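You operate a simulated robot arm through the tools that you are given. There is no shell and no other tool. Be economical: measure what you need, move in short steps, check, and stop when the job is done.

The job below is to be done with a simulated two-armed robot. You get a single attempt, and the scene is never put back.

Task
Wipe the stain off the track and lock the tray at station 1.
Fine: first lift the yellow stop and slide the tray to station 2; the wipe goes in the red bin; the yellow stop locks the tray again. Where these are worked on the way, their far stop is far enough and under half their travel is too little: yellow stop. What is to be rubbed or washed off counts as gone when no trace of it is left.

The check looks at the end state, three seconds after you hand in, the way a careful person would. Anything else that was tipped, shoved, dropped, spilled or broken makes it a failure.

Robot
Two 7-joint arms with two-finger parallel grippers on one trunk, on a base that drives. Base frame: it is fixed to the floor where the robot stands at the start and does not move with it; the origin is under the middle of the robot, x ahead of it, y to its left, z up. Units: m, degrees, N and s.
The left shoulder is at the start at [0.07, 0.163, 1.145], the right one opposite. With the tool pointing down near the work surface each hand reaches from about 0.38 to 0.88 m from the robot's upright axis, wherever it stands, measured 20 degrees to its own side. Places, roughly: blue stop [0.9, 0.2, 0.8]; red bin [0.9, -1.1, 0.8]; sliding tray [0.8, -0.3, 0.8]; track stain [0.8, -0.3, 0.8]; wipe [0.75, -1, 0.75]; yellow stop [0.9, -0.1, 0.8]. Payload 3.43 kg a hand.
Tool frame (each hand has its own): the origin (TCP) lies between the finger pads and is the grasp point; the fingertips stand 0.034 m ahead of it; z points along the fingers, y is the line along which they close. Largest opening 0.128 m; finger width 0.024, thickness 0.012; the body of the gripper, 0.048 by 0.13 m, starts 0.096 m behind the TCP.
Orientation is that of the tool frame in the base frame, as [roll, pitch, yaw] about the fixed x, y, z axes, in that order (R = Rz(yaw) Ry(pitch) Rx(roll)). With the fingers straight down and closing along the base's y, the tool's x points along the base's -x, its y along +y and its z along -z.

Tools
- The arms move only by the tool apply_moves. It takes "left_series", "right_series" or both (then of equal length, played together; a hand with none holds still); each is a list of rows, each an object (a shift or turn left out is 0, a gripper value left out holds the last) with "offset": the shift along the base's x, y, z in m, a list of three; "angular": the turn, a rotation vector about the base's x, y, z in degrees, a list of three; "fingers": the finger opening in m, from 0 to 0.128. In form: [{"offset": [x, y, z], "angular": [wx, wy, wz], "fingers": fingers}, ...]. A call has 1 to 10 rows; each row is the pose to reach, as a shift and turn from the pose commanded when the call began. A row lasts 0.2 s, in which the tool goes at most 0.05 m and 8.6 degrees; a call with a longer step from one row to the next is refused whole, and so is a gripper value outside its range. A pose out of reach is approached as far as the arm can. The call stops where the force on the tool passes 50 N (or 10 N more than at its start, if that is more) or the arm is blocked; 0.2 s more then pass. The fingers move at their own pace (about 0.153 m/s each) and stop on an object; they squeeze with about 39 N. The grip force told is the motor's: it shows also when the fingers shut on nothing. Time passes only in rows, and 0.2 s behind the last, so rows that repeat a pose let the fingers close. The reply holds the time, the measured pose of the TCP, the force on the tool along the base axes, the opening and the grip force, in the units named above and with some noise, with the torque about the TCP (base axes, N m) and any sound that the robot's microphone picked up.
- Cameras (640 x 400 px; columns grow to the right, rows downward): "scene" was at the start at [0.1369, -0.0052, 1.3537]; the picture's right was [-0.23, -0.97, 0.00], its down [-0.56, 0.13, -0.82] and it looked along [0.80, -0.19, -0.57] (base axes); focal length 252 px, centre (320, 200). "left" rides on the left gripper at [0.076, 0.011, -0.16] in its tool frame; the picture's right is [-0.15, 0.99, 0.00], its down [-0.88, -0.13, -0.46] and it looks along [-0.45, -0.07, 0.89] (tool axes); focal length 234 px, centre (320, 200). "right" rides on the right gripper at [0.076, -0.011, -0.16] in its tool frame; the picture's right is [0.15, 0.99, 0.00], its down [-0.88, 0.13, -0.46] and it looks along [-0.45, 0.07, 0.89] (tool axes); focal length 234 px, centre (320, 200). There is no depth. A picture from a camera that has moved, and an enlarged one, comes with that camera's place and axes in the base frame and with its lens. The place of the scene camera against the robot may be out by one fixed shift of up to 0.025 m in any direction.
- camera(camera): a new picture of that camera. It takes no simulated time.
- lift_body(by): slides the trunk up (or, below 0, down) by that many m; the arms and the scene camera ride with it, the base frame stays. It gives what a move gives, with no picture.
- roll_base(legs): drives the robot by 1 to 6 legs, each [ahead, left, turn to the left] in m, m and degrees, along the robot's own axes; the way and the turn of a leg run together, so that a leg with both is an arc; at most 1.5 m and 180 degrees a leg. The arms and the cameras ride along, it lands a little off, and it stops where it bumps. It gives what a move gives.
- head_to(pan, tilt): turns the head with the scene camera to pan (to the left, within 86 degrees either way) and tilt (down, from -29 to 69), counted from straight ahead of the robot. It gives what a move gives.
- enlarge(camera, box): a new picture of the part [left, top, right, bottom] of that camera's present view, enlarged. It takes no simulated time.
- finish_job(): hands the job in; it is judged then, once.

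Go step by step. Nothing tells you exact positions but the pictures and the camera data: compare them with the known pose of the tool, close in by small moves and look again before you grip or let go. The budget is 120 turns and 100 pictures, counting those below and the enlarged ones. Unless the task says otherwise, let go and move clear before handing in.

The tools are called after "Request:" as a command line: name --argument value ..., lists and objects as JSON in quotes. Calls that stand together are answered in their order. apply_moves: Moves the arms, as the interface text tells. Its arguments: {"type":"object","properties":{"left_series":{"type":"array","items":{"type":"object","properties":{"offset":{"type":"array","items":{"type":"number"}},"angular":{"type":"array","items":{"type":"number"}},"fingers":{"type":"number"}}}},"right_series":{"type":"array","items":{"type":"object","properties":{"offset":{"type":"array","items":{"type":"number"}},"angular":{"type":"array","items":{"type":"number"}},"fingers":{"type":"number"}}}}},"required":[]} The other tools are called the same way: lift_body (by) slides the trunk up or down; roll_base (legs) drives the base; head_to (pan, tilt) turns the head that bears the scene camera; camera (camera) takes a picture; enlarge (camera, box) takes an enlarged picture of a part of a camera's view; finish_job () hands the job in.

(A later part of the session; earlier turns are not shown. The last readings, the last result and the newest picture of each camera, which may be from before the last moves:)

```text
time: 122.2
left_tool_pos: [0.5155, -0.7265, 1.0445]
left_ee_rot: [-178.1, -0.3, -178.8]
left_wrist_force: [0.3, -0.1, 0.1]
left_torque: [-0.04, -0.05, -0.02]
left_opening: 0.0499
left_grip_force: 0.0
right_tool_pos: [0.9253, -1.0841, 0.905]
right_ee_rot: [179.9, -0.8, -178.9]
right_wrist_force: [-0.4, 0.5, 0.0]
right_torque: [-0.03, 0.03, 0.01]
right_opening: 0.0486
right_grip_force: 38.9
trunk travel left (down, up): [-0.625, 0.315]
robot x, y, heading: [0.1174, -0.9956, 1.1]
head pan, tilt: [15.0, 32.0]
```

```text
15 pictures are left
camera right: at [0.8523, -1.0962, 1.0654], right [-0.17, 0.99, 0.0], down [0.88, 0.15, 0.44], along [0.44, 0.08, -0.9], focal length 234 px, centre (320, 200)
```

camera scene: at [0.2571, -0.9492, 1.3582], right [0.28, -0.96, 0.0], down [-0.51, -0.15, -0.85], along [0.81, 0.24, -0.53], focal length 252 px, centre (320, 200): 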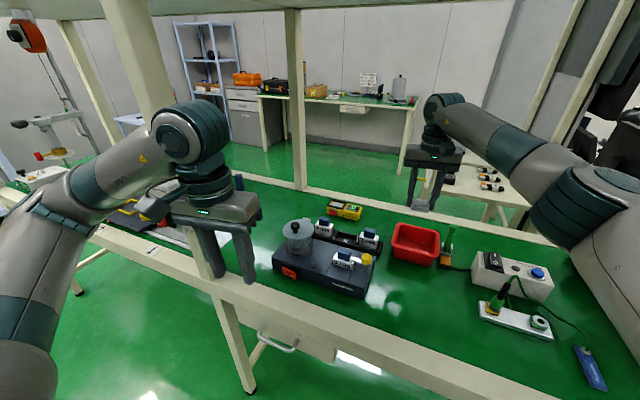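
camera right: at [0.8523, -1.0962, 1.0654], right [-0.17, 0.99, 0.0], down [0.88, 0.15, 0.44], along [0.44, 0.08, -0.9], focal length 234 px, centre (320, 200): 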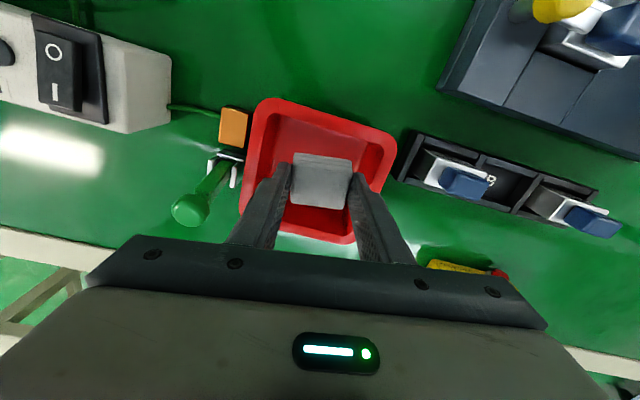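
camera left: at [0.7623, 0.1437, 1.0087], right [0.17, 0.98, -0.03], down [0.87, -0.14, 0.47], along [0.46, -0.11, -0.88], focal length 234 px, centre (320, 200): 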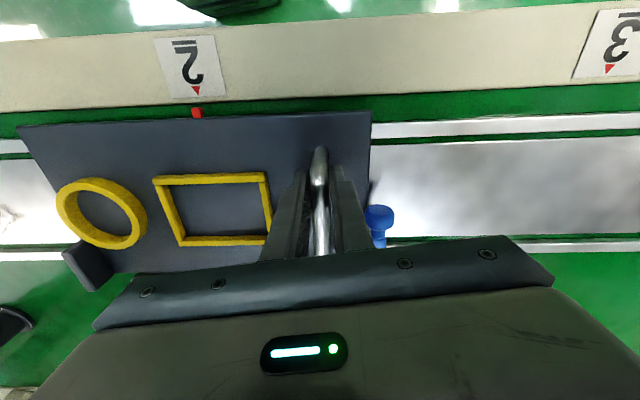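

The pad is centred over the bin. Release, rise, and retract.

Request:
apply_moves --right_series '[{"offset": [0, 0, -0.01]}, {"offset": [0, 0, -0.01], "fingers": 0.075}, {"offset": [0, 0, -0.01], "fingers": 0.075}, {"offset": [0, 0, 0.03]}, {"offset": [0, 0, 0.07]}, {"offset": [0, 0, 0.11]}, {"offset": [-0.04, 0, 0.13]}, {"offset": [-0.08, 0, 0.13]}, {"offset": [-0.12, 0, 0.13]}, {"offset": [-0.16, 0, 0.13], "fingers": 0.0}]'

Request:
apply_moves --left_series '[{"offset": [-0.03, 0.0, 0]}, {"offset": [-0.04, 0.0, 0]}, {"offset": [-0.04, 0.0, 0]}, {"offset": [-0.04, 0.0, 0]}, {"offset": [-0.04, 0.0, 0]}]' --right_series '[{"offset": [-0.045, -0.01, 0]}, {"offset": [-0.09, -0.02, 0]}, {"offset": [-0.135, -0.03, 0]}, {"offset": [-0.18, -0.04, 0]}, {"offset": [-0.225, -0.05, 0]}]'

Request:
roll_base --legs '[[-0.15, 0, 0]]'

Request:
head_to --pan 25 --tilt 25

Request:
camera --camera "scene"

```text
time: 124.4
left_tool_pos: [0.5148, -0.7284, 1.0446]
left_ee_rot: [-178.1, -0.3, -178.7]
left_wrist_force: [-0.3, -0.5, 0.1]
left_torque: [0.06, 0.01, 0.0]
left_opening: 0.0502
left_grip_force: 0.0
right_tool_pos: [0.7649, -1.0837, 1.0374]
right_ee_rot: [179.8, -0.7, -178.9]
right_wrist_force: [-0.8, 0.1, 0.4]
right_torque: [0.02, -0.04, 0.02]
right_opening: 0.0001
right_grip_force: 32.2
trunk travel left (down, up): [-0.625, 0.315]
robot x, y, heading: [0.1215, -0.9924, 0.9]
head pan, tilt: [15.0, 32.0]
```

```text
time: 125.6
left_tool_pos: [0.4745, -0.728, 1.0444]
left_ee_rot: [-178.1, -0.2, -178.7]
left_wrist_force: [-0.3, -1.0, -0.7]
left_torque: [-0.01, 0.0, 0.02]
left_opening: 0.0501
left_grip_force: 0.1
right_tool_pos: [0.5406, -1.1354, 1.0333]
right_ee_rot: [179.9, -0.8, -179.0]
right_wrist_force: [0.3, 0.0, 0.5]
right_torque: [0.0, -0.01, -0.02]
right_opening: 0.0
right_grip_force: 32.9
trunk travel left (down, up): [-0.625, 0.315]
robot x, y, heading: [0.1203, -0.9896, 1.2]
head pan, tilt: [15.0, 32.0]
```

```text
time: 127.0
left_tool_pos: [0.3214, -0.7309, 1.0443]
left_ee_rot: [-178.2, -0.2, -178.7]
left_wrist_force: [0.1, 0.4, -0.3]
left_torque: [0.05, -0.04, -0.03]
left_opening: 0.0501
left_grip_force: 0.2
right_tool_pos: [0.3889, -1.1367, 1.0322]
right_ee_rot: [180.0, -0.8, -178.9]
right_wrist_force: [0.2, 0.0, 0.6]
right_torque: [0.0, -0.08, -0.04]
right_opening: 0.0002
right_grip_force: 32.7
trunk travel left (down, up): [-0.625, 0.315]
robot x, y, heading: [-0.0323, -0.9946, 1.2]
head pan, tilt: [15.0, 32.0]
```

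```text
time: 127.8
left_tool_pos: [0.3221, -0.7301, 1.0433]
left_ee_rot: [-178.1, -0.2, -178.6]
left_wrist_force: [-0.4, 0.1, -0.2]
left_torque: [0.0, -0.02, -0.01]
left_opening: 0.0499
left_grip_force: 0.0
right_tool_pos: [0.3887, -1.1375, 1.0324]
right_ee_rot: [179.9, -0.8, -178.9]
right_wrist_force: [-0.5, -0.6, 0.4]
right_torque: [-0.02, -0.01, 0.01]
right_opening: 0.0001
right_grip_force: 33.2
trunk travel left (down, up): [-0.625, 0.315]
robot x, y, heading: [-0.0326, -0.9961, 1.4]
head pan, tilt: [25.0, 25.0]
```

```text
14 pictures are left
camera scene: at [0.0997, -0.9366, 1.3693], right [0.44, -0.9, 0.0], down [-0.38, -0.19, -0.91], along [0.81, 0.4, -0.42], focal length 252 px, centre (320, 200)
```

scene: 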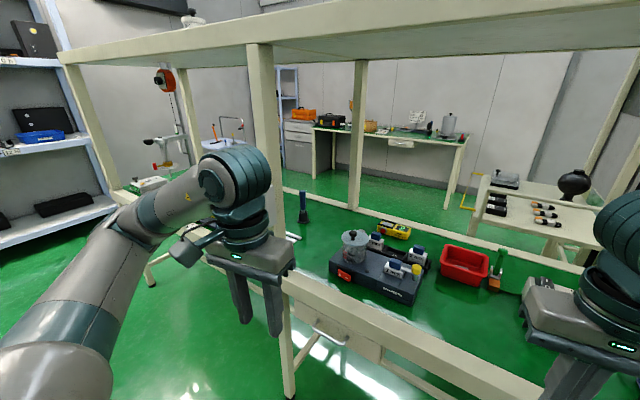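

The wipe was released over the bin. The left wrist hides the switch box; zoom both the bin and that region.

Request:
enlarge --camera "scene" --box '[200, 120, 520, 320]'

```text
2.00 times, centred on (360, 220) of scene
camera zoom: at [0.0997, -0.9366, 1.3693], right [0.44, -0.9, 0.0], down [-0.38, -0.19, -0.91], along [0.81, 0.4, -0.42], focal length 504 px, centre (240, 160)
```

zoom: 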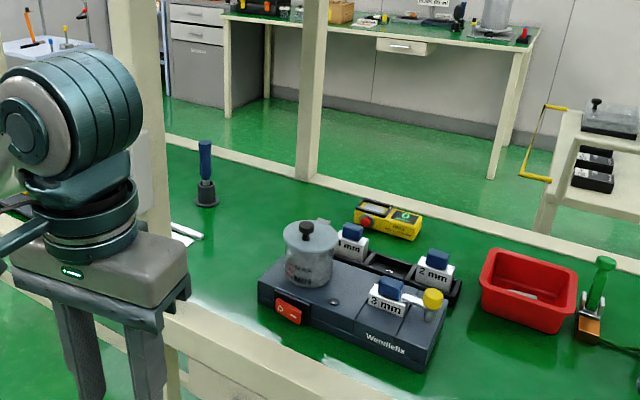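

The wipe sits in the bin. I'll drive to in front of the post to see the switch box between my hands.

Request:
roll_base --legs '[[0, 0.43, -1.2]]'

Request:
head_to --pan 5 --tilt 30

Request:
camera --camera "scene"

```text
time: 130.4
left_tool_pos: [0.3247, -0.3074, 1.0448]
left_ee_rot: [-178.1, -0.2, 180.0]
left_wrist_force: [0.4, -0.3, -0.4]
left_torque: [0.03, -0.05, 0.02]
left_opening: 0.0501
left_grip_force: 0.0
right_tool_pos: [0.3802, -0.7158, 1.0325]
right_ee_rot: [179.9, -0.8, 179.7]
right_wrist_force: [-0.7, 1.0, 0.5]
right_torque: [0.0, -0.04, 0.01]
right_opening: 0.0
right_grip_force: 32.7
trunk travel left (down, up): [-0.625, 0.315]
robot x, y, heading: [-0.0362, -0.5616, -0.3]
head pan, tilt: [25.0, 25.0]
```

```text
time: 131.2
left_tool_pos: [0.3238, -0.3077, 1.0447]
left_ee_rot: [-178.0, -0.1, 180.0]
left_wrist_force: [0.5, 0.1, 0.3]
left_torque: [0.01, -0.03, -0.01]
left_opening: 0.0499
left_grip_force: 0.1
right_tool_pos: [0.3801, -0.7162, 1.0319]
right_ee_rot: [179.8, -0.7, 179.7]
right_wrist_force: [-0.4, 0.4, -0.3]
right_torque: [0.0, 0.01, -0.02]
right_opening: 0.0
right_grip_force: 33.4
trunk travel left (down, up): [-0.625, 0.315]
robot x, y, heading: [-0.04, -0.5659, 0.2]
head pan, tilt: [5.0, 30.0]
```

```text
12 pictures are left
camera scene: at [0.1029, -0.5395, 1.3614], right [0.09, -1.0, 0.0], down [-0.5, -0.04, -0.87], along [0.86, 0.07, -0.5], focal length 252 px, centre (320, 200)
```

scene: 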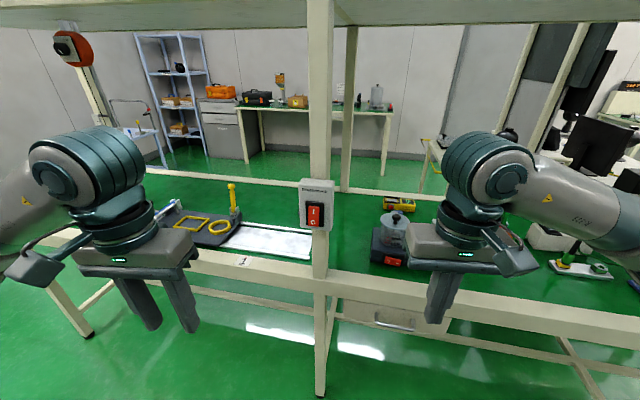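

The switch box on the post is visible now. Zoom in on its rocker.

Request:
enlarge --camera "scene" --box '[280, 165, 360, 245]'

```text
5.00 times, centred on (320, 205) of scene
camera zoom: at [0.1029, -0.5395, 1.3614], right [0.09, -1.0, 0.0], down [-0.5, -0.04, -0.87], along [0.86, 0.07, -0.5], focal length 1261 px, centre (320, 175)
```

zoom: 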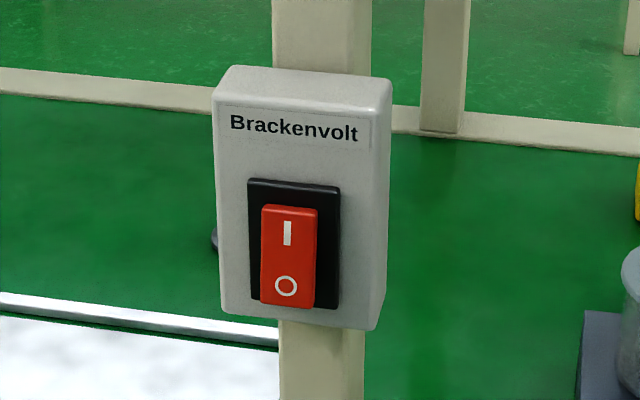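

The rocker on this post box was almost certainly flipped by my elbow (one click on release; earlier views showed the upper half standing proud, now the lower half does). I'll back up and bring the right hand, fingers forward, to look closely and press it back.

Request:
roll_base --legs '[[-0.15, 0, 0]]'

Request:
apply_moves --right_series '[{"offset": [0.022, 0.021, 0], "angular": [0, -8.4, 0]}, {"offset": [0.044, 0.042, 0], "angular": [0, -16.8, 0]}, {"offset": [0.066, 0.063, 0], "angular": [0, -25.2, 0]}, {"offset": [0.088, 0.084, 0], "angular": [0, -33.6, 0]}, {"offset": [0.11, 0.105, 0], "angular": [0, -42, 0]}, {"offset": [0.132, 0.126, 0], "angular": [0, -50.4, 0]}, {"offset": [0.154, 0.147, 0], "angular": [0, -58.8, 0]}, {"offset": [0.176, 0.168, 0.0], "angular": [0, -67.2, 0]}, {"offset": [0.198, 0.189, 0], "angular": [0, -75.6, 0]}, {"offset": [0.22, 0.21, 0.0], "angular": [0, -84, 0]}]'

Request:
camera --camera "right"

```text
time: 132.6
left_tool_pos: [0.1771, -0.3071, 1.0444]
left_ee_rot: [-178.1, -0.2, 179.8]
left_wrist_force: [0.3, -1.0, 0.1]
left_torque: [-0.02, -0.03, -0.02]
left_opening: 0.05
left_grip_force: 0.0
right_tool_pos: [0.2331, -0.7162, 1.0316]
right_ee_rot: [179.9, -0.9, 179.6]
right_wrist_force: [0.0, 0.4, 0.8]
right_torque: [0.02, -0.02, -0.02]
right_opening: 0.0
right_grip_force: 33.0
trunk travel left (down, up): [-0.625, 0.315]
robot x, y, heading: [-0.1844, -0.557, -0.3]
head pan, tilt: [5.0, 30.0]
```

```text
time: 134.8
left_tool_pos: [0.1766, -0.3058, 1.0443]
left_ee_rot: [-178.0, -0.2, 179.8]
left_wrist_force: [0.4, -0.1, -0.2]
left_torque: [-0.09, 0.01, 0.0]
left_opening: 0.05
left_grip_force: 0.2
right_tool_pos: [0.4555, -0.5034, 1.0356]
right_ee_rot: [177.4, 83.4, 177.5]
right_wrist_force: [0.8, 0.8, -0.2]
right_torque: [0.02, -0.04, -0.04]
right_opening: 0.0003
right_grip_force: 32.9
trunk travel left (down, up): [-0.625, 0.315]
robot x, y, heading: [-0.1862, -0.5605, -0.2]
head pan, tilt: [5.0, 30.0]
```

```text
10 pictures are left
camera right: at [0.288, -0.5141, 0.977], right [-0.02, 0.99, -0.14], down [-0.35, 0.12, 0.93], along [0.94, 0.07, 0.35], focal length 234 px, centre (320, 200)
```

right: 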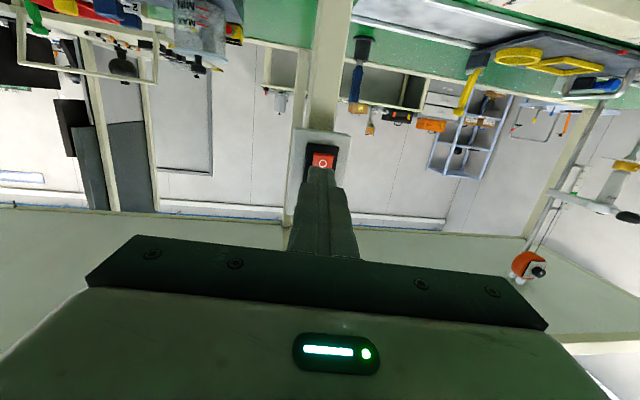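

The rocker's "O" end is right ahead of my fingertips. Zoom to judge which end protrudes.

Request:
enlarge --camera "right" --box '[280, 120, 360, 200]'

Request:
enlarge --camera "scene" --box '[290, 150, 350, 210]'

```text
5.00 times, centred on (320, 160) of right
camera zoom: at [0.288, -0.5141, 0.977], right [-0.02, 0.99, -0.14], down [-0.35, 0.12, 0.93], along [0.94, 0.07, 0.35], focal length 1171 px, centre (320, 400)
```

zoom: 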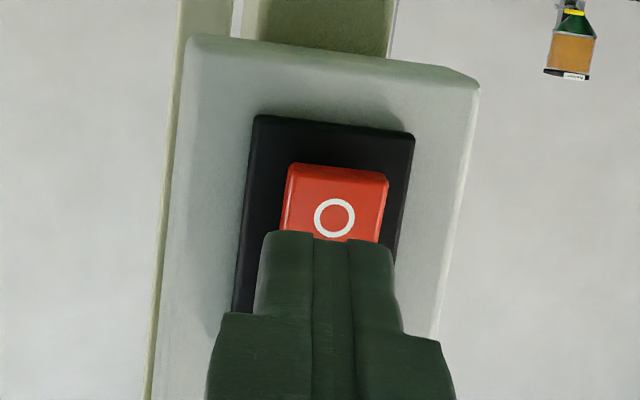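

```text
6.67 times, centred on (320, 180) of scene
camera zoom: at [-0.0446, -0.5367, 1.3614], right [0.08, -1.0, 0.0], down [-0.5, -0.04, -0.87], along [0.86, 0.07, -0.5], focal length 1681 px, centre (320, 333)
```

zoom: 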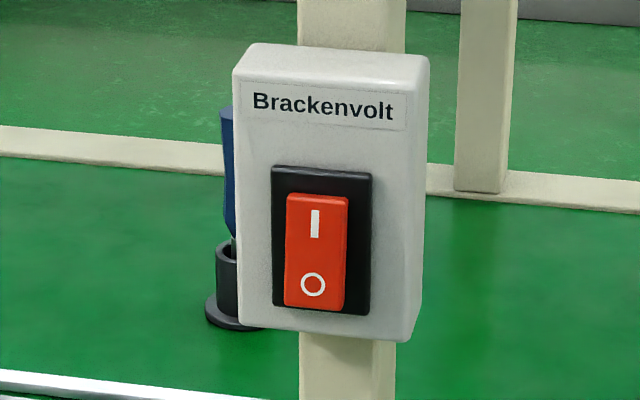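

The "O" end is at about (0.56, -0.497, 1.033). I'll level the fingers, line up just below the pivot, and press gently, listening for a click.

Request:
apply_moves --right_series '[{"offset": [0.01, 0.003, -0.003], "angular": [0, -6.6, 0]}, {"offset": [0.03, 0.006, -0.0055], "angular": [0, -6.6, 0]}, {"offset": [0.045, 0.006, -0.0055], "angular": [0, -6.6, 0]}, {"offset": [0.055, 0.006, -0.0055], "angular": [0, -6.6, 0]}, {"offset": [0.062, 0.006, -0.0055], "angular": [0, -6.6, 0]}, {"offset": [0.066, 0.006, -0.0055], "angular": [0, -6.6, 0]}]'

Request:
apply_moves --right_series '[{"offset": [0.003, 0, 0]}, {"offset": [0.006, 0, 0]}, {"offset": [0.009, 0, 0]}]'

```text
time: 136.2
left_tool_pos: [0.1771, -0.3071, 1.0445]
left_ee_rot: [-178.0, -0.2, 179.8]
left_wrist_force: [-0.5, 0.1, -1.2]
left_torque: [0.01, 0.0, -0.01]
left_opening: 0.0497
left_grip_force: 0.0
right_tool_pos: [0.5188, -0.4978, 1.0246]
right_ee_rot: [117.6, 89.6, 117.7]
right_wrist_force: [0.8, 0.4, 0.6]
right_torque: [0.0, 0.01, 0.01]
right_opening: 0.0003
right_grip_force: 32.7
trunk travel left (down, up): [-0.625, 0.315]
robot x, y, heading: [-0.1847, -0.56, -0.3]
head pan, tilt: [5.0, 30.0]
```

```text
time: 137.0
left_tool_pos: [0.1775, -0.3078, 1.0451]
left_ee_rot: [-178.1, -0.3, 179.9]
left_wrist_force: [-0.3, 0.0, 0.4]
left_torque: [-0.02, -0.01, 0.01]
left_opening: 0.0499
left_grip_force: 0.0
right_tool_pos: [0.5273, -0.5001, 1.0267]
right_ee_rot: [119.8, 89.6, 119.8]
right_wrist_force: [-0.2, -0.2, 0.8]
right_torque: [0.0, 0.03, -0.02]
right_opening: 0.0
right_grip_force: 33.1
trunk travel left (down, up): [-0.625, 0.315]
robot x, y, heading: [-0.1879, -0.5619, -0.3]
head pan, tilt: [5.0, 30.0]
```

No contact yet at tip x ≈ 0.561; continue slowly.

Request:
apply_moves --right_series '[{"offset": [0.003, 0, 0.002]}, {"offset": [0.006, 0, 0.003]}, {"offset": [0.009, 0, 0.003]}, {"offset": [0.012, 0, 0.003]}, {"offset": [0.015, 0, 0.003]}]'

```text
time: 138.2
left_tool_pos: [0.1768, -0.3059, 1.0449]
left_ee_rot: [-178.1, -0.3, 179.8]
left_wrist_force: [-0.9, -0.5, -1.2]
left_torque: [-0.02, -0.01, -0.01]
left_opening: 0.0501
left_grip_force: 0.0
right_tool_pos: [0.5432, -0.5006, 1.0289]
right_ee_rot: [116.3, 89.6, 116.3]
right_wrist_force: [0.4, -0.4, -0.8]
right_torque: [0.02, 0.02, 0.02]
right_opening: 0.0
right_grip_force: 33.0
trunk travel left (down, up): [-0.625, 0.315]
robot x, y, heading: [-0.1846, -0.5626, -0.2]
head pan, tilt: [5.0, 30.0]
```

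Tip is at x ≈ 0.577 with still no contact. A look before pushing further.

Request:
enlarge --camera "right" --box '[280, 120, 360, 200]'

```text
5.00 times, centred on (320, 160) of right
camera zoom: at [0.3832, -0.5111, 0.9541], right [0.0, 0.99, -0.14], down [-0.45, 0.12, 0.88], along [0.89, 0.07, 0.45], focal length 1171 px, centre (320, 400)
```

zoom: 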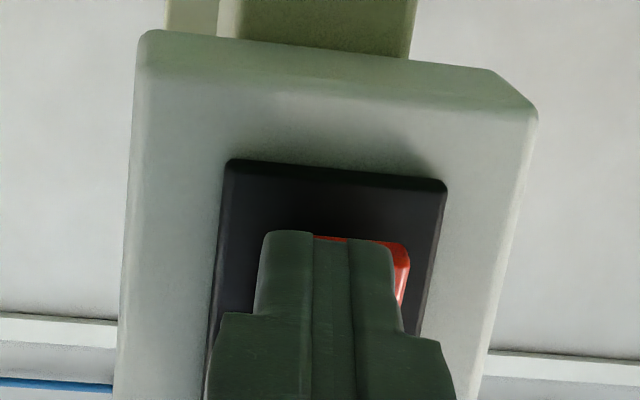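

The plate is slightly deeper than thought (rocker face x ≈ 0.577) and the fingers are right on the O half. Press on.

Request:
apply_moves --right_series '[{"offset": [0.002, 0, 0]}, {"offset": [0.004, 0, 0]}, {"offset": [0.006, 0, 0]}, {"offset": [0.008, 0, 0.0]}]'

```text
time: 139.2
left_tool_pos: [0.1767, -0.3067, 1.0437]
left_ee_rot: [-178.1, -0.3, 179.8]
left_wrist_force: [-0.5, -0.4, -0.7]
left_torque: [-0.03, 0.02, 0.01]
left_opening: 0.0502
left_grip_force: 0.0
right_tool_pos: [0.5516, -0.5011, 1.0295]
right_ee_rot: [120.0, 89.6, 120.1]
right_wrist_force: [-0.2, 0.1, -1.2]
right_torque: [-0.02, 0.02, -0.07]
right_opening: 0.0
right_grip_force: 32.5
trunk travel left (down, up): [-0.625, 0.315]
robot x, y, heading: [-0.1867, -0.5661, -0.2]
head pan, tilt: [5.0, 30.0]
```

Request:
apply_moves --right_series '[{"offset": [0.002, 0, 0]}, {"offset": [0.004, 0, 0]}, {"offset": [0.006, 0, 0]}]'

```text
time: 140.0
left_tool_pos: [0.1752, -0.3081, 1.045]
left_ee_rot: [-178.1, -0.2, 179.8]
left_wrist_force: [0.9, 0.2, 0.2]
left_torque: [0.04, 0.01, 0.0]
left_opening: 0.0502
left_grip_force: 0.1
right_tool_pos: [0.555, -0.5009, 1.0291]
right_ee_rot: [126.6, 89.5, 126.6]
right_wrist_force: [-11.8, -3.3, -3.1]
right_torque: [0.06, -0.03, -0.22]
right_opening: 0.0
right_grip_force: 32.7
trunk travel left (down, up): [-0.625, 0.315]
robot x, y, heading: [-0.1872, -0.5599, -0.2]
head pan, tilt: [5.0, 30.0]
heard: click
```

Click — the rocker is flipped back. Retract straight, straighten the hand, and return to the track side.

Request:
apply_moves --right_series '[{"offset": [-0.045, 0, 0]}, {"offset": [-0.09, 0, 0], "angular": [0, 8.5, 0]}, {"offset": [-0.125, -0.02, 0], "angular": [0, 17, 0]}, {"offset": [-0.15, -0.045, 0], "angular": [0, 25.5, 0]}, {"offset": [-0.175, -0.07, 0], "angular": [0, 34, 0]}, {"offset": [-0.2, -0.095, 0], "angular": [0, 42.5, 0]}, {"offset": [-0.225, -0.12, 0], "angular": [0, 51, 0]}, {"offset": [-0.25, -0.145, 0], "angular": [0, 59.5, 0]}, {"offset": [-0.275, -0.17, 0], "angular": [0, 68, 0]}, {"offset": [-0.3, -0.195, 0], "angular": [0, 76.5, 0]}]'

Request:
apply_moves --right_series '[{"offset": [-0.03, -0.03, 0.01], "angular": [0, 7, 0]}, {"offset": [-0.06, -0.06, 0.02], "angular": [0, 13.1, 0]}, {"offset": [-0.08, -0.09, 0.03], "angular": [0, 13.1, 0]}, {"offset": [-0.09, -0.12, 0.03], "angular": [0, 13.1, 0]}]'

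Request:
roll_base --legs '[[0.05, 0.6, 0], [0.23, 0, 0]]'

Request:
head_to --pan -15 --tilt 40

Request:
camera --camera "scene"

```text
time: 142.2
left_tool_pos: [0.1772, -0.3097, 1.0447]
left_ee_rot: [-178.2, -0.2, 179.9]
left_wrist_force: [0.1, 0.3, 0.4]
left_torque: [0.03, 0.02, -0.01]
left_opening: 0.05
left_grip_force: 0.1
right_tool_pos: [0.2553, -0.6961, 1.0311]
right_ee_rot: [179.7, 13.1, 179.7]
right_wrist_force: [0.6, -0.8, 0.6]
right_torque: [-0.02, 0.0, -0.01]
right_opening: 0.0
right_grip_force: 33.0
trunk travel left (down, up): [-0.625, 0.315]
robot x, y, heading: [-0.1866, -0.5636, -0.1]
head pan, tilt: [5.0, 30.0]
```

```text
time: 143.2
left_tool_pos: [0.1762, -0.3093, 1.0454]
left_ee_rot: [-178.2, -0.1, 179.8]
left_wrist_force: [0.5, 0.3, 0.1]
left_torque: [0.05, 0.01, -0.03]
left_opening: 0.0499
left_grip_force: 0.1
right_tool_pos: [0.1704, -0.8184, 1.057]
right_ee_rot: [179.8, 0.2, 179.5]
right_wrist_force: [0.4, -1.2, 0.8]
right_torque: [0.04, 0.01, 0.02]
right_opening: 0.0
right_grip_force: 32.9
trunk travel left (down, up): [-0.625, 0.315]
robot x, y, heading: [-0.1837, -0.5655, -0.3]
head pan, tilt: [5.0, 30.0]
```

```text
time: 147.8
left_tool_pos: [0.4628, 0.2633, 1.0451]
left_ee_rot: [-178.2, -0.3, 178.7]
left_wrist_force: [-0.5, 0.5, 0.1]
left_torque: [0.02, 0.01, 0.0]
left_opening: 0.0503
left_grip_force: 0.1
right_tool_pos: [0.4459, -0.2461, 1.058]
right_ee_rot: [179.8, 0.2, 178.3]
right_wrist_force: [-0.3, 0.9, -0.3]
right_torque: [-0.01, 0.02, 0.04]
right_opening: 0.0002
right_grip_force: 32.8
trunk travel left (down, up): [-0.625, 0.315]
robot x, y, heading: [0.0942, 0.0202, -1.9]
head pan, tilt: [5.0, 30.0]
```

```text
time: 148.7
left_tool_pos: [0.4623, 0.2627, 1.0453]
left_ee_rot: [-178.1, -0.2, 178.6]
left_wrist_force: [0.6, 1.3, 0.5]
left_torque: [0.04, -0.01, 0.0]
left_opening: 0.0499
left_grip_force: 0.0
right_tool_pos: [0.4443, -0.2448, 1.0578]
right_ee_rot: [179.9, 0.2, 178.5]
right_wrist_force: [-1.2, 0.4, -0.2]
right_torque: [-0.03, -0.03, -0.01]
right_opening: 0.0002
right_grip_force: 32.9
trunk travel left (down, up): [-0.625, 0.315]
robot x, y, heading: [0.0952, 0.0137, -1.5]
head pan, tilt: [-15.0, 40.0]
```

```text
6 pictures are left
camera scene: at [0.2274, 0.0065, 1.3461], right [-0.28, -0.96, 0.0], down [-0.62, 0.18, -0.77], along [0.74, -0.22, -0.64], focal length 252 px, centre (320, 200)
```

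scene: 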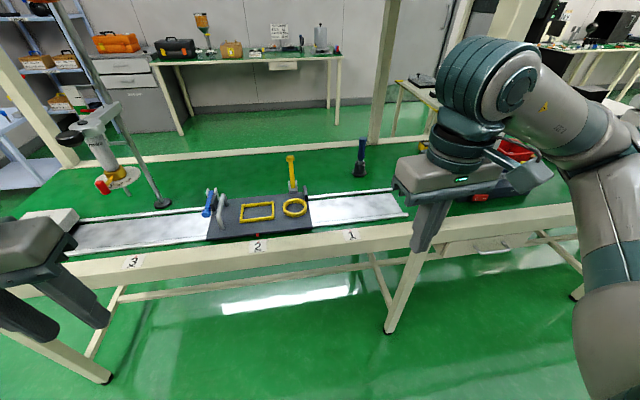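

The track is clean and the tray waits at station 2. I'll tuck the right arm as when it passed safely before, and drive 0.1 m forward.

Request:
apply_moves --right_series '[{"offset": [-0.014, -0.014, 0.014]}, {"offset": [-0.027, -0.028, 0.027]}]'

Request:
roll_base --legs '[[0.1, 0, 0]]'

Request:
apply_moves --left_series '[{"offset": [0.035, -0.015, 0]}, {"offset": [0.07, -0.03, 0]}, {"offset": [0.11, -0.045, 0]}, {"offset": [0.15, -0.06, 0]}, {"offset": [0.19, -0.075, -0.01]}, {"offset": [0.22, -0.09, -0.03]}, {"offset": [0.24, -0.105, -0.06]}, {"offset": [0.26, -0.12, -0.09]}]'

```text
time: 149.2
left_tool_pos: [0.4621, 0.2626, 1.044]
left_ee_rot: [-178.1, -0.3, 178.7]
left_wrist_force: [-0.8, -1.1, -0.3]
left_torque: [0.0, -0.04, -0.02]
left_opening: 0.0499
left_grip_force: 0.1
right_tool_pos: [0.4165, -0.2723, 1.085]
right_ee_rot: [180.0, 0.2, 178.5]
right_wrist_force: [-0.5, 0.1, 0.0]
right_torque: [0.02, -0.01, -0.03]
right_opening: 0.0001
right_grip_force: 32.6
trunk travel left (down, up): [-0.625, 0.315]
robot x, y, heading: [0.096, 0.0145, -1.4]
head pan, tilt: [-15.0, 40.0]
```

```text
time: 150.4
left_tool_pos: [0.5612, 0.2597, 1.0445]
left_ee_rot: [-178.1, -0.2, 178.5]
left_wrist_force: [0.5, 0.2, -0.4]
left_torque: [0.01, 0.01, -0.03]
left_opening: 0.0501
left_grip_force: 0.0
right_tool_pos: [0.5159, -0.2757, 1.0838]
right_ee_rot: [179.8, 0.2, 178.5]
right_wrist_force: [-0.4, 0.0, -0.7]
right_torque: [-0.04, 0.03, 0.0]
right_opening: 0.0001
right_grip_force: 32.7
trunk travel left (down, up): [-0.625, 0.315]
robot x, y, heading: [0.1912, 0.013, -1.4]
head pan, tilt: [-15.0, 40.0]
```

```text
time: 152.2
left_tool_pos: [0.8211, 0.139, 0.9553]
left_ee_rot: [-178.2, -0.3, 178.6]
left_wrist_force: [0.3, 0.0, -0.2]
left_torque: [0.03, 0.04, 0.01]
left_opening: 0.05
left_grip_force: 0.1
right_tool_pos: [0.5163, -0.2761, 1.0838]
right_ee_rot: [179.8, 0.2, 178.5]
right_wrist_force: [0.9, -0.1, -0.5]
right_torque: [0.05, 0.04, -0.04]
right_opening: 0.0
right_grip_force: 33.2
trunk travel left (down, up): [-0.625, 0.315]
robot x, y, heading: [0.1927, 0.0134, -1.4]
head pan, tilt: [-15.0, 40.0]
```

No clicks or contacts. Move over the bar (0.837, 0.124) and check alignment with a picture.

Request:
apply_moves --left_series '[{"offset": [0.012, -0.013, -0.03]}, {"offset": [0.014, -0.014, -0.045]}]'

Request:
camera --camera "left"

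```text
time: 152.8
left_tool_pos: [0.8357, 0.1257, 0.9086]
left_ee_rot: [-178.1, -0.1, 178.6]
left_wrist_force: [-0.9, 0.6, 0.6]
left_torque: [-0.02, 0.0, -0.02]
left_opening: 0.0498
left_grip_force: 0.0
right_tool_pos: [0.516, -0.2762, 1.0838]
right_ee_rot: [180.0, 0.1, 178.4]
right_wrist_force: [-0.4, 0.4, 0.4]
right_torque: [0.0, -0.03, -0.01]
right_opening: 0.0002
right_grip_force: 33.0
trunk travel left (down, up): [-0.625, 0.315]
robot x, y, heading: [0.1929, 0.014, -1.2]
head pan, tilt: [-15.0, 40.0]
```

```text
5 pictures are left
camera left: at [0.7606, 0.1442, 1.07], right [0.17, 0.98, -0.03], down [0.88, -0.14, 0.46], along [0.45, -0.11, -0.89], focal length 234 px, centre (320, 200)
```

left: 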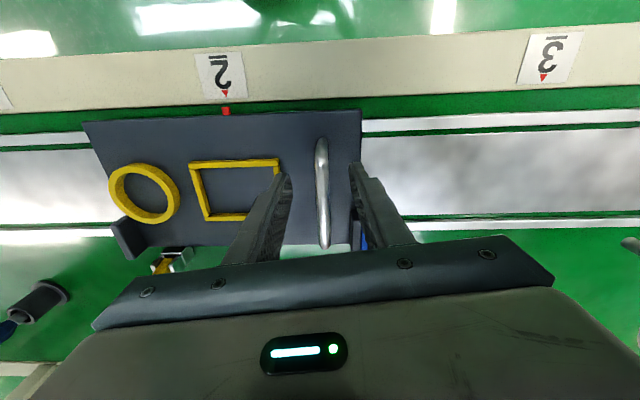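

Bar is centred. Lower, grip, and slide the tray back toward station 1.

Request:
apply_moves --left_series '[{"offset": [0.0, 0.0, -0.03]}, {"offset": [0.0, 0.0, -0.058]}, {"offset": [0.0, 0.0, -0.058], "fingers": 0.0}, {"offset": [0.0, 0.0, -0.058], "fingers": 0.0}]'

Request:
apply_moves --left_series '[{"offset": [-0.001, -0.03, 0]}, {"offset": [-0.002, -0.06, 0]}, {"offset": [-0.003, -0.09, 0]}, {"offset": [-0.004, -0.12, 0]}, {"offset": [-0.005, -0.15, 0]}, {"offset": [-0.006, -0.18, 0]}, {"offset": [-0.007, -0.21, 0]}, {"offset": [-0.008, -0.24, 0]}, {"offset": [-0.009, -0.265, 0]}]'

```text
time: 153.8
left_tool_pos: [0.8365, 0.126, 0.854]
left_ee_rot: [-178.2, -0.3, 178.6]
left_wrist_force: [-1.2, -2.6, -3.2]
left_torque: [1.38, -0.6, -1.23]
left_opening: 0.0165
left_grip_force: 44.9
right_tool_pos: [0.5153, -0.2762, 1.0841]
right_ee_rot: [179.7, 0.2, 178.4]
right_wrist_force: [-0.2, -1.3, 0.5]
right_torque: [-0.01, 0.0, 0.02]
right_opening: 0.0
right_grip_force: 33.3
trunk travel left (down, up): [-0.625, 0.315]
robot x, y, heading: [0.1942, 0.0123, -1.3]
head pan, tilt: [-15.0, 40.0]
```

```text
time: 155.8
left_tool_pos: [0.824, -0.1411, 0.8537]
left_ee_rot: [-178.1, -0.4, 178.5]
left_wrist_force: [-29.6, 1.9, -12.7]
left_torque: [0.11, 0.26, -1.12]
left_opening: 0.0159
left_grip_force: 44.7
right_tool_pos: [0.5136, -0.2756, 1.0841]
right_ee_rot: [179.8, 0.3, 178.4]
right_wrist_force: [0.4, -0.8, 0.0]
right_torque: [0.0, 0.06, -0.01]
right_opening: 0.0
right_grip_force: 33.0
trunk travel left (down, up): [-0.625, 0.315]
robot x, y, heading: [0.1958, 0.0141, -1.1]
head pan, tilt: [-15.0, 40.0]
```

About 14 mm remain. Finish the slide and check against mark 1.

Request:
apply_moves --left_series '[{"offset": [-0.002, -0.008, 0]}, {"offset": [-0.003, -0.0135, 0]}, {"offset": [-0.003, -0.0135, 0]}]'

Request:
camera --camera "left"

```text
time: 156.6
left_tool_pos: [0.8237, -0.1511, 0.8536]
left_ee_rot: [-178.1, -0.2, 178.6]
left_wrist_force: [-18.4, 2.7, -8.1]
left_torque: [0.01, 0.62, -1.14]
left_opening: 0.0158
left_grip_force: 44.8
right_tool_pos: [0.5136, -0.2762, 1.0844]
right_ee_rot: [179.8, 0.3, 178.4]
right_wrist_force: [0.2, -0.1, 1.1]
right_torque: [0.0, -0.01, -0.05]
right_opening: 0.0001
right_grip_force: 33.1
trunk travel left (down, up): [-0.625, 0.315]
robot x, y, heading: [0.1925, 0.0148, -1.5]
head pan, tilt: [-15.0, 40.0]
```

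```text
4 pictures are left
camera left: at [0.7473, -0.1332, 1.0135], right [0.17, 0.98, -0.03], down [0.88, -0.14, 0.46], along [0.45, -0.11, -0.89], focal length 234 px, centre (320, 200)
```

left: 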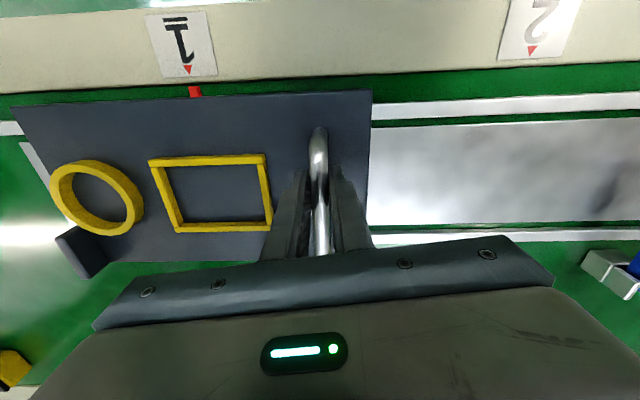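

About 3.5 mm short compared with the original alignment (friction lag). A small extra push, then release.

Request:
apply_moves --left_series '[{"offset": [0.002, -0.004, 0]}, {"offset": [0.002, -0.005, 0]}, {"offset": [0.002, -0.005, 0]}]'

```text
time: 157.4
left_tool_pos: [0.8227, -0.1568, 0.8536]
left_ee_rot: [-178.1, -0.3, 178.6]
left_wrist_force: [-27.5, 3.2, -4.3]
left_torque: [0.07, 0.39, -1.18]
left_opening: 0.0156
left_grip_force: 44.7
right_tool_pos: [0.5125, -0.2749, 1.0859]
right_ee_rot: [179.9, 0.4, 178.4]
right_wrist_force: [0.0, -0.2, -0.3]
right_torque: [0.03, 0.02, 0.03]
right_opening: 0.0004
right_grip_force: 32.9
trunk travel left (down, up): [-0.625, 0.315]
robot x, y, heading: [0.1944, 0.0164, -1.6]
head pan, tilt: [-15.0, 40.0]
```

Tray is back at station 1. Release, and retreat the left hand to the left, clear of where the right hand will work on the stop.

Request:
apply_moves --left_series '[{"offset": [0.002, 0, 0], "fingers": 0.05}, {"offset": [0.002, 0.001, 0], "fingers": 0.05}, {"offset": [0.002, 0.001, 0.04]}, {"offset": [0.0, 0.001, 0.08]}, {"offset": [-0.02, 0.02, 0.12]}, {"offset": [-0.05, 0.05, 0.14]}, {"offset": [-0.08, 0.09, 0.15]}, {"offset": [-0.1, 0.13, 0.16]}, {"offset": [-0.13, 0.17, 0.16]}, {"offset": [-0.16, 0.21, 0.16]}]'

Request:
apply_moves --left_series '[{"offset": [-0.03, 0.03, 0]}, {"offset": [-0.05, 0.07, 0]}, {"offset": [-0.06, 0.11, 0]}, {"offset": [-0.06, 0.15, 0]}, {"offset": [-0.06, 0.18, 0]}, {"offset": [-0.06, 0.2, 0]}]' --right_series '[{"offset": [0.04, 0.02, 0], "fingers": 0.05}, {"offset": [0.08, 0.04, 0]}, {"offset": [0.12, 0.06, 0]}, {"offset": [0.16, 0.08, 0]}, {"offset": [0.2, 0.1, 0]}, {"offset": [0.24, 0.12, 0]}]'

Request:
apply_moves --right_series '[{"offset": [0.045, 0.005, 0]}, {"offset": [0.09, 0.01, -0.01]}, {"offset": [0.13, 0.016, -0.025]}, {"offset": [0.17, 0.02, -0.04]}, {"offset": [0.2, 0.025, -0.05]}]'

Request:
camera --camera "right"

```text
refused: row 7 steps farther than a row can; nothing moved
```

```text
time: 159.0
left_tool_pos: [0.7541, -0.0257, 0.8553]
left_ee_rot: [-177.9, 0.3, 174.1]
left_wrist_force: [0.4, 0.1, -0.9]
left_torque: [-0.02, 0.05, 0.01]
left_opening: 0.0
left_grip_force: 33.4
right_tool_pos: [0.7289, -0.2338, 1.0959]
right_ee_rot: [-179.8, 1.7, 172.6]
right_wrist_force: [0.4, -0.3, -0.4]
right_torque: [0.02, 0.01, -0.01]
right_opening: 0.0498
right_grip_force: 0.0
trunk travel left (down, up): [-0.625, 0.315]
robot x, y, heading: [0.1855, -0.0108, -5.6]
head pan, tilt: [-15.0, 40.0]
stopped in row 6 (left hand): the arm was blocked; the commanded pose is now the measured one
```

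```text
time: 160.2
left_tool_pos: [0.7604, -0.0248, 0.8544]
left_ee_rot: [-178.0, 0.0, 174.5]
left_wrist_force: [-0.4, 0.2, 0.8]
left_torque: [0.01, -0.04, 0.01]
left_opening: 0.0002
left_grip_force: 32.7
right_tool_pos: [0.9355, -0.203, 1.0398]
right_ee_rot: [179.7, 0.9, 173.4]
right_wrist_force: [-1.2, -0.4, 0.6]
right_torque: [-0.03, -0.07, 0.02]
right_opening: 0.0501
right_grip_force: 0.1
trunk travel left (down, up): [-0.625, 0.315]
robot x, y, heading: [0.1878, -0.014, -5.5]
head pan, tilt: [-15.0, 40.0]
```

```text
3 pictures are left
camera right: at [0.8567, -0.205, 1.1986], right [-0.03, 1.0, 0.0], down [0.88, 0.03, 0.47], along [0.47, 0.02, -0.88], focal length 234 px, centre (320, 200)
```

right: 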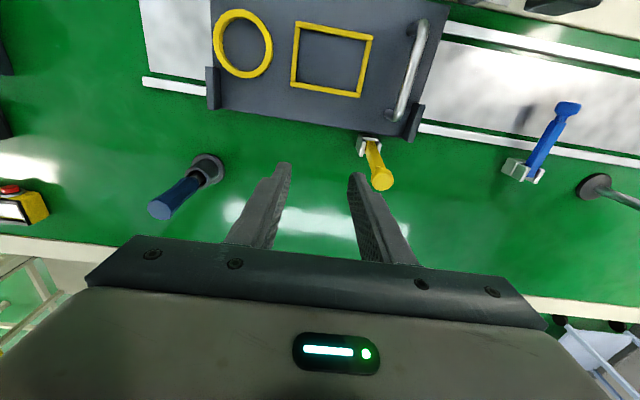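

A refused release meant the left hand dragged the tray ~7 cm left before slipping off the bar (nothing else disturbed; the stop is still up). I'll first bring the right hand back out of the way, then push the bar right again with the closed left fingers.

Request:
apply_moves --right_series '[{"offset": [-0.03, -0.01, 0.02]}, {"offset": [-0.07, -0.02, 0.035]}, {"offset": [-0.11, -0.03, 0.045]}, {"offset": [-0.15, -0.04, 0.05]}, {"offset": [-0.19, -0.05, 0.05]}, {"offset": [-0.23, -0.06, 0.05]}]' --left_series '[{"offset": [0.0, 0.005, 0]}, {"offset": [0.02, 0.005, 0]}, {"offset": [0.04, 0.005, 0]}, {"offset": [0.06, 0.005, 0]}, {"offset": [0.07, 0.005, 0]}, {"offset": [0.07, 0.0, 0]}]'

```text
time: 161.6
left_tool_pos: [0.8288, -0.018, 0.8558]
left_ee_rot: [-177.5, 0.1, 174.4]
left_wrist_force: [0.3, -0.4, -0.9]
left_torque: [0.01, -0.01, 0.01]
left_opening: 0.0
left_grip_force: 33.3
right_tool_pos: [0.7009, -0.2553, 1.0942]
right_ee_rot: [-179.5, 1.2, 173.5]
right_wrist_force: [0.1, -0.2, -0.2]
right_torque: [0.0, -0.06, -0.01]
right_opening: 0.0502
right_grip_force: 0.1
trunk travel left (down, up): [-0.625, 0.315]
robot x, y, heading: [0.1903, -0.0182, -5.7]
head pan, tilt: [-15.0, 40.0]
```

Left fingers are left of the bar. Push it rightward toward the locked position.

Request:
apply_moves --left_series '[{"offset": [0.0, -0.02, -0.005]}, {"offset": [0, -0.04, -0.005]}, {"offset": [-0.001, -0.06, -0.005]}, {"offset": [-0.002, -0.08, -0.005]}, {"offset": [-0.003, -0.1, -0.005]}, {"offset": [-0.003, -0.112, -0.005]}, {"offset": [-0.003, -0.112, -0.005]}]'

```text
time: 163.2
left_tool_pos: [0.825, -0.1301, 0.8538]
left_ee_rot: [-177.5, 0.2, 174.5]
left_wrist_force: [0.3, 0.3, 1.0]
left_torque: [-0.01, 0.01, -0.01]
left_opening: 0.0
left_grip_force: 32.6
right_tool_pos: [0.7005, -0.256, 1.0942]
right_ee_rot: [-179.6, 1.2, 173.4]
right_wrist_force: [0.1, 0.6, 0.5]
right_torque: [-0.01, 0.0, -0.03]
right_opening: 0.0497
right_grip_force: 0.1
trunk travel left (down, up): [-0.625, 0.315]
robot x, y, heading: [0.1889, -0.0143, -5.4]
head pan, tilt: [-15.0, 40.0]
```

No resisting force now; I need to see where the tray is.

Request:
camera --camera "left"

```text
2 pictures are left
camera left: at [0.7501, -0.1047, 1.014], right [0.24, 0.97, -0.04], down [0.86, -0.2, 0.46], along [0.44, -0.15, -0.89], focal length 234 px, centre (320, 200)
```

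left: 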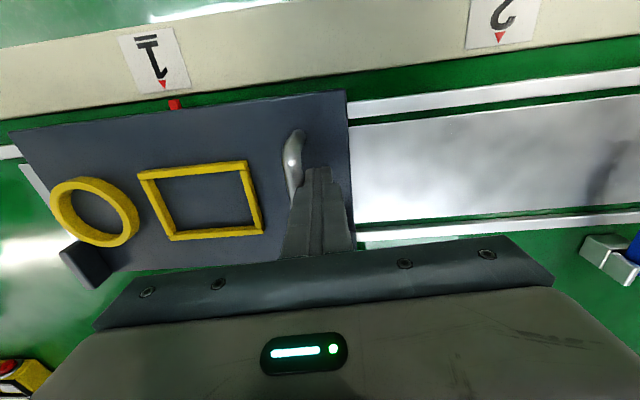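

The tray is roughly 5–6 mm short of the original position. Push the fingers to y = -0.136, which puts the bar at -0.156 as it was.

Request:
apply_moves --left_series '[{"offset": [0, -0.003, 0]}, {"offset": [0, -0.006, 0]}, {"offset": [0, -0.0065, 0]}, {"offset": [0, -0.0065, 0]}]'

```text
time: 164.2
left_tool_pos: [0.8245, -0.1371, 0.8534]
left_ee_rot: [-177.6, 0.2, 174.3]
left_wrist_force: [0.2, 0.2, 0.5]
left_torque: [-0.01, 0.0, -0.02]
left_opening: 0.0
left_grip_force: 33.3
right_tool_pos: [0.7023, -0.2564, 1.0941]
right_ee_rot: [-179.6, 1.2, 173.3]
right_wrist_force: [-1.6, -0.1, -0.1]
right_torque: [-0.02, 0.01, -0.05]
right_opening: 0.0499
right_grip_force: 0.1
trunk travel left (down, up): [-0.625, 0.315]
robot x, y, heading: [0.1921, -0.0156, -5.4]
head pan, tilt: [-15.0, 40.0]
```

Now lift the left hand away in small safe steps and park it to the left.

Request:
apply_moves --left_series '[{"offset": [0, 0.008, 0]}, {"offset": [0, 0.012, 0.035]}, {"offset": [0, 0.015, 0.075]}, {"offset": [-0.01, 0.03, 0.11]}, {"offset": [-0.03, 0.055, 0.14]}, {"offset": [-0.05, 0.085, 0.16]}, {"offset": [-0.075, 0.12, 0.17]}, {"offset": [-0.1, 0.155, 0.175]}, {"offset": [-0.13, 0.185, 0.18]}, {"offset": [-0.155, 0.22, 0.18]}]'

```text
time: 166.4
left_tool_pos: [0.666, 0.0892, 1.0285]
left_ee_rot: [-177.6, 0.1, 174.4]
left_wrist_force: [0.0, 0.0, 0.4]
left_torque: [0.03, 0.02, 0.01]
left_opening: 0.0001
left_grip_force: 33.0
right_tool_pos: [0.7009, -0.2561, 1.0928]
right_ee_rot: [-179.6, 1.2, 173.4]
right_wrist_force: [0.3, -0.1, 0.0]
right_torque: [0.02, -0.03, 0.01]
right_opening: 0.05
right_grip_force: 0.1
trunk travel left (down, up): [-0.625, 0.315]
robot x, y, heading: [0.1875, -0.0125, -5.7]
head pan, tilt: [-15.0, 40.0]
```

Now the right hand to above the stop's ball at about (0.978, -0.118, 0.92).

Request:
apply_moves --right_series '[{"offset": [0.035, 0.017, -0.005], "angular": [0, 0, 3], "fingers": 0.05}, {"offset": [0.07, 0.034, -0.01], "angular": [0, 0, 6]}, {"offset": [0.105, 0.051, -0.015], "angular": [0, 0, 6]}, {"offset": [0.14, 0.069, -0.02], "angular": [0, 0, 6]}, {"offset": [0.175, 0.087, -0.03], "angular": [0, 0, 6]}, {"offset": [0.21, 0.105, -0.04], "angular": [0, 0, 6]}, {"offset": [0.245, 0.122, -0.055], "angular": [0, 0, 6]}, {"offset": [0.277, 0.138, -0.075], "angular": [0, 0, 6]}]'

```text
time: 168.2
left_tool_pos: [0.672, 0.084, 1.0256]
left_ee_rot: [-178.0, -0.2, 174.6]
left_wrist_force: [-0.2, 1.0, 0.2]
left_torque: [-0.1, 0.05, 0.0]
left_opening: 0.0001
left_grip_force: 33.3
right_tool_pos: [0.9873, -0.1227, 1.0155]
right_ee_rot: [-179.7, 0.7, 179.4]
right_wrist_force: [0.8, 0.1, 0.3]
right_torque: [0.03, 0.0, 0.03]
right_opening: 0.05
right_grip_force: 0.0
trunk travel left (down, up): [-0.625, 0.315]
robot x, y, heading: [0.1928, -0.0172, -5.5]
head pan, tilt: [-15.0, 40.0]
```

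Descend around the ball and close; the opening tells whether it's held.

Request:
apply_moves --right_series '[{"offset": [-0.006, 0.002, -0.03]}, {"offset": [-0.008, 0.002, -0.06]}, {"offset": [-0.008, 0.002, -0.083]}, {"offset": [-0.008, 0.002, -0.083], "fingers": 0.0}, {"offset": [-0.008, 0.002, -0.083], "fingers": 0.0}]'

```text
time: 169.4
left_tool_pos: [0.6717, 0.0808, 1.0259]
left_ee_rot: [-178.0, -0.2, 174.4]
left_wrist_force: [0.4, -0.3, 0.0]
left_torque: [-0.02, 0.01, 0.01]
left_opening: 0.0
left_grip_force: 32.8
right_tool_pos: [0.9776, -0.1227, 0.9306]
right_ee_rot: [179.9, 0.7, 179.5]
right_wrist_force: [-2.4, 12.2, -0.6]
right_torque: [0.29, 0.23, 0.04]
right_opening: 0.0268
right_grip_force: 44.9
trunk travel left (down, up): [-0.625, 0.315]
robot x, y, heading: [0.1903, -0.014, -5.4]
head pan, tilt: [-15.0, 40.0]
```

The ball is gripped. Swing the stop back over the top along the reverse arc.

Request:
apply_moves --right_series '[{"offset": [-0.0126, 0.001, 0.0049]}, {"offset": [-0.025, 0.002, 0.008]}, {"offset": [-0.0378, 0.003, 0.0094]}, {"offset": [-0.0506, 0.004, 0.0089]}, {"offset": [-0.0633, 0.005, 0.0067]}, {"offset": [-0.0755, 0.006, 0.0027]}, {"offset": [-0.087, 0.006, -0.0029]}, {"offset": [-0.0976, 0.007, -0.0101]}]'

```text
time: 171.2
left_tool_pos: [0.6733, 0.0812, 1.0261]
left_ee_rot: [-177.9, -0.4, 174.5]
left_wrist_force: [0.4, -0.9, 0.7]
left_torque: [-0.01, 0.01, -0.01]
left_opening: 0.0001
left_grip_force: 33.3
right_tool_pos: [0.8805, -0.1142, 0.9215]
right_ee_rot: [179.7, 1.1, 179.4]
right_wrist_force: [13.1, 30.7, 12.4]
right_torque: [0.61, -0.51, 0.19]
right_opening: 0.0257
right_grip_force: 44.9
trunk travel left (down, up): [-0.625, 0.315]
robot x, y, heading: [0.1912, -0.0138, -5.5]
head pan, tilt: [-15.0, 40.0]
```

Still held at roughly 50°. Continue down to about 20°, then open so it drops home gently.

Request:
apply_moves --right_series '[{"offset": [-0.0096, 0.003, -0.0086]}, {"offset": [-0.0178, 0.004, -0.0184]}, {"offset": [-0.0246, 0.004, -0.0293]}, {"offset": [-0.0299, 0.004, -0.041]}, {"offset": [-0.0299, 0.004, -0.041], "fingers": 0.045}, {"offset": [-0.0299, 0.004, -0.041], "fingers": 0.045}, {"offset": [-0.0299, 0.004, -0.041], "fingers": 0.045}]'

```text
time: 172.8
left_tool_pos: [0.6724, 0.0783, 1.0262]
left_ee_rot: [-178.1, -0.3, 174.5]
left_wrist_force: [-0.4, -0.7, 0.0]
left_torque: [0.0, 0.02, 0.0]
left_opening: 0.0004
left_grip_force: 33.5
right_tool_pos: [0.8523, -0.115, 0.8777]
right_ee_rot: [179.8, 0.7, 179.2]
right_wrist_force: [-0.3, 0.1, 0.5]
right_torque: [0.0, 0.0, -0.03]
right_opening: 0.0452
right_grip_force: 0.1
trunk travel left (down, up): [-0.625, 0.315]
robot x, y, heading: [0.1915, -0.014, -5.8]
head pan, tilt: [-15.0, 40.0]
```

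Rise straight up, then look.

Request:
apply_moves --right_series '[{"offset": [0, 0, 0.035]}, {"offset": [0, 0, 0.075]}, {"offset": [-0.01, -0.005, 0.11]}, {"offset": [-0.03, -0.02, 0.14]}, {"offset": [-0.06, -0.04, 0.16]}]'

Request:
camera --camera "right"

```text
time: 174.0
left_tool_pos: [0.6714, 0.0833, 1.0264]
left_ee_rot: [-178.0, -0.1, 174.5]
left_wrist_force: [0.0, -0.9, -0.1]
left_torque: [0.05, -0.03, 0.03]
left_opening: 0.0
left_grip_force: 33.1
right_tool_pos: [0.7876, -0.1511, 1.0387]
right_ee_rot: [-179.9, 1.0, 179.5]
right_wrist_force: [0.3, 0.0, -0.8]
right_torque: [-0.04, -0.05, 0.02]
right_opening: 0.0448
right_grip_force: 0.0
trunk travel left (down, up): [-0.625, 0.315]
robot x, y, heading: [0.1886, -0.0165, -5.4]
head pan, tilt: [-15.0, 40.0]
```

```text
1 pictures are left
camera right: at [0.7086, -0.1615, 1.1989], right [-0.14, 0.99, 0.0], down [0.87, 0.12, 0.47], along [0.47, 0.06, -0.88], focal length 234 px, centre (320, 200)
```

right: 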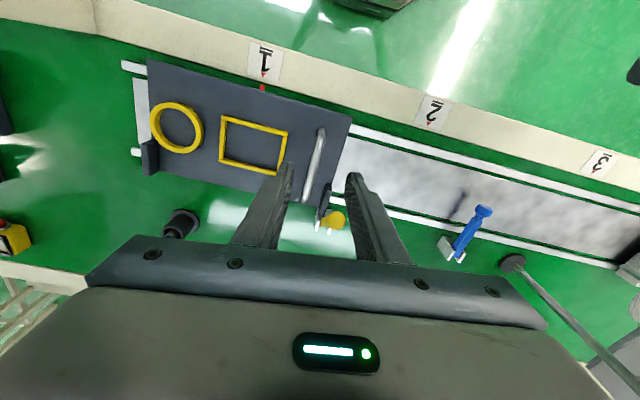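

The tray mark lines up with 1, but the stop has stayed at about 59°, not down. I'll close the right fingers, come in behind the ball, and push it forward and down.

Request:
apply_moves --right_series '[{"offset": [0.04, 0.01, 0.0], "fingers": 0.0}, {"offset": [0.08, 0.02, 0.0]}, {"offset": [0.12, 0.03, 0.0]}, {"offset": [0.157, 0.037, 0.0]}, {"offset": [0.157, 0.037, -0.035]}, {"offset": [0.157, 0.037, -0.07]}, {"offset": [0.157, 0.037, -0.106]}]'

```text
time: 175.6
left_tool_pos: [0.6722, 0.08, 1.0251]
left_ee_rot: [-178.1, -0.4, 174.4]
left_wrist_force: [0.1, 0.2, -0.3]
left_torque: [-0.06, -0.02, 0.01]
left_opening: 0.0002
left_grip_force: 32.7
right_tool_pos: [0.9471, -0.1192, 0.9315]
right_ee_rot: [179.8, 0.7, 179.2]
right_wrist_force: [0.5, -0.4, 0.5]
right_torque: [-0.03, 0.02, 0.0]
right_opening: 0.0001
right_grip_force: 32.5
trunk travel left (down, up): [-0.625, 0.315]
robot x, y, heading: [0.1923, -0.0114, -5.6]
head pan, tilt: [-15.0, 40.0]
```

No contact yet, so I'm behind it. Sweep forward and down.

Request:
apply_moves --right_series '[{"offset": [-0.02, 0.003, 0.0]}, {"offset": [-0.035, 0.004, 0.0]}, {"offset": [-0.05, 0.005, -0.004]}, {"offset": [-0.062, 0.006, -0.012]}, {"offset": [-0.072, 0.006, -0.022]}, {"offset": [-0.08, 0.007, -0.034]}, {"offset": [-0.086, 0.007, -0.046]}, {"offset": [-0.09, 0.007, -0.053]}]'

```text
time: 176.3
left_tool_pos: [0.6754, 0.079, 1.0247]
left_ee_rot: [-178.1, -0.4, 174.5]
left_wrist_force: [-0.3, 0.4, 0.2]
left_torque: [0.03, -0.1, -0.01]
left_opening: 0.0001
left_grip_force: 32.7
right_tool_pos: [0.9185, -0.1161, 0.933]
right_ee_rot: [179.6, 2.3, 178.7]
right_wrist_force: [32.8, 1.7, -10.5]
right_torque: [0.0, -0.95, -0.13]
right_opening: 0.0
right_grip_force: 32.5
trunk travel left (down, up): [-0.625, 0.315]
robot x, y, heading: [0.1901, -0.0123, -5.6]
head pan, tilt: [-15.0, 40.0]
stopped in row 3 (right hand): the force on the tool passed its limit (the readings are from after the stop); the commanded pose is now the measured one
```

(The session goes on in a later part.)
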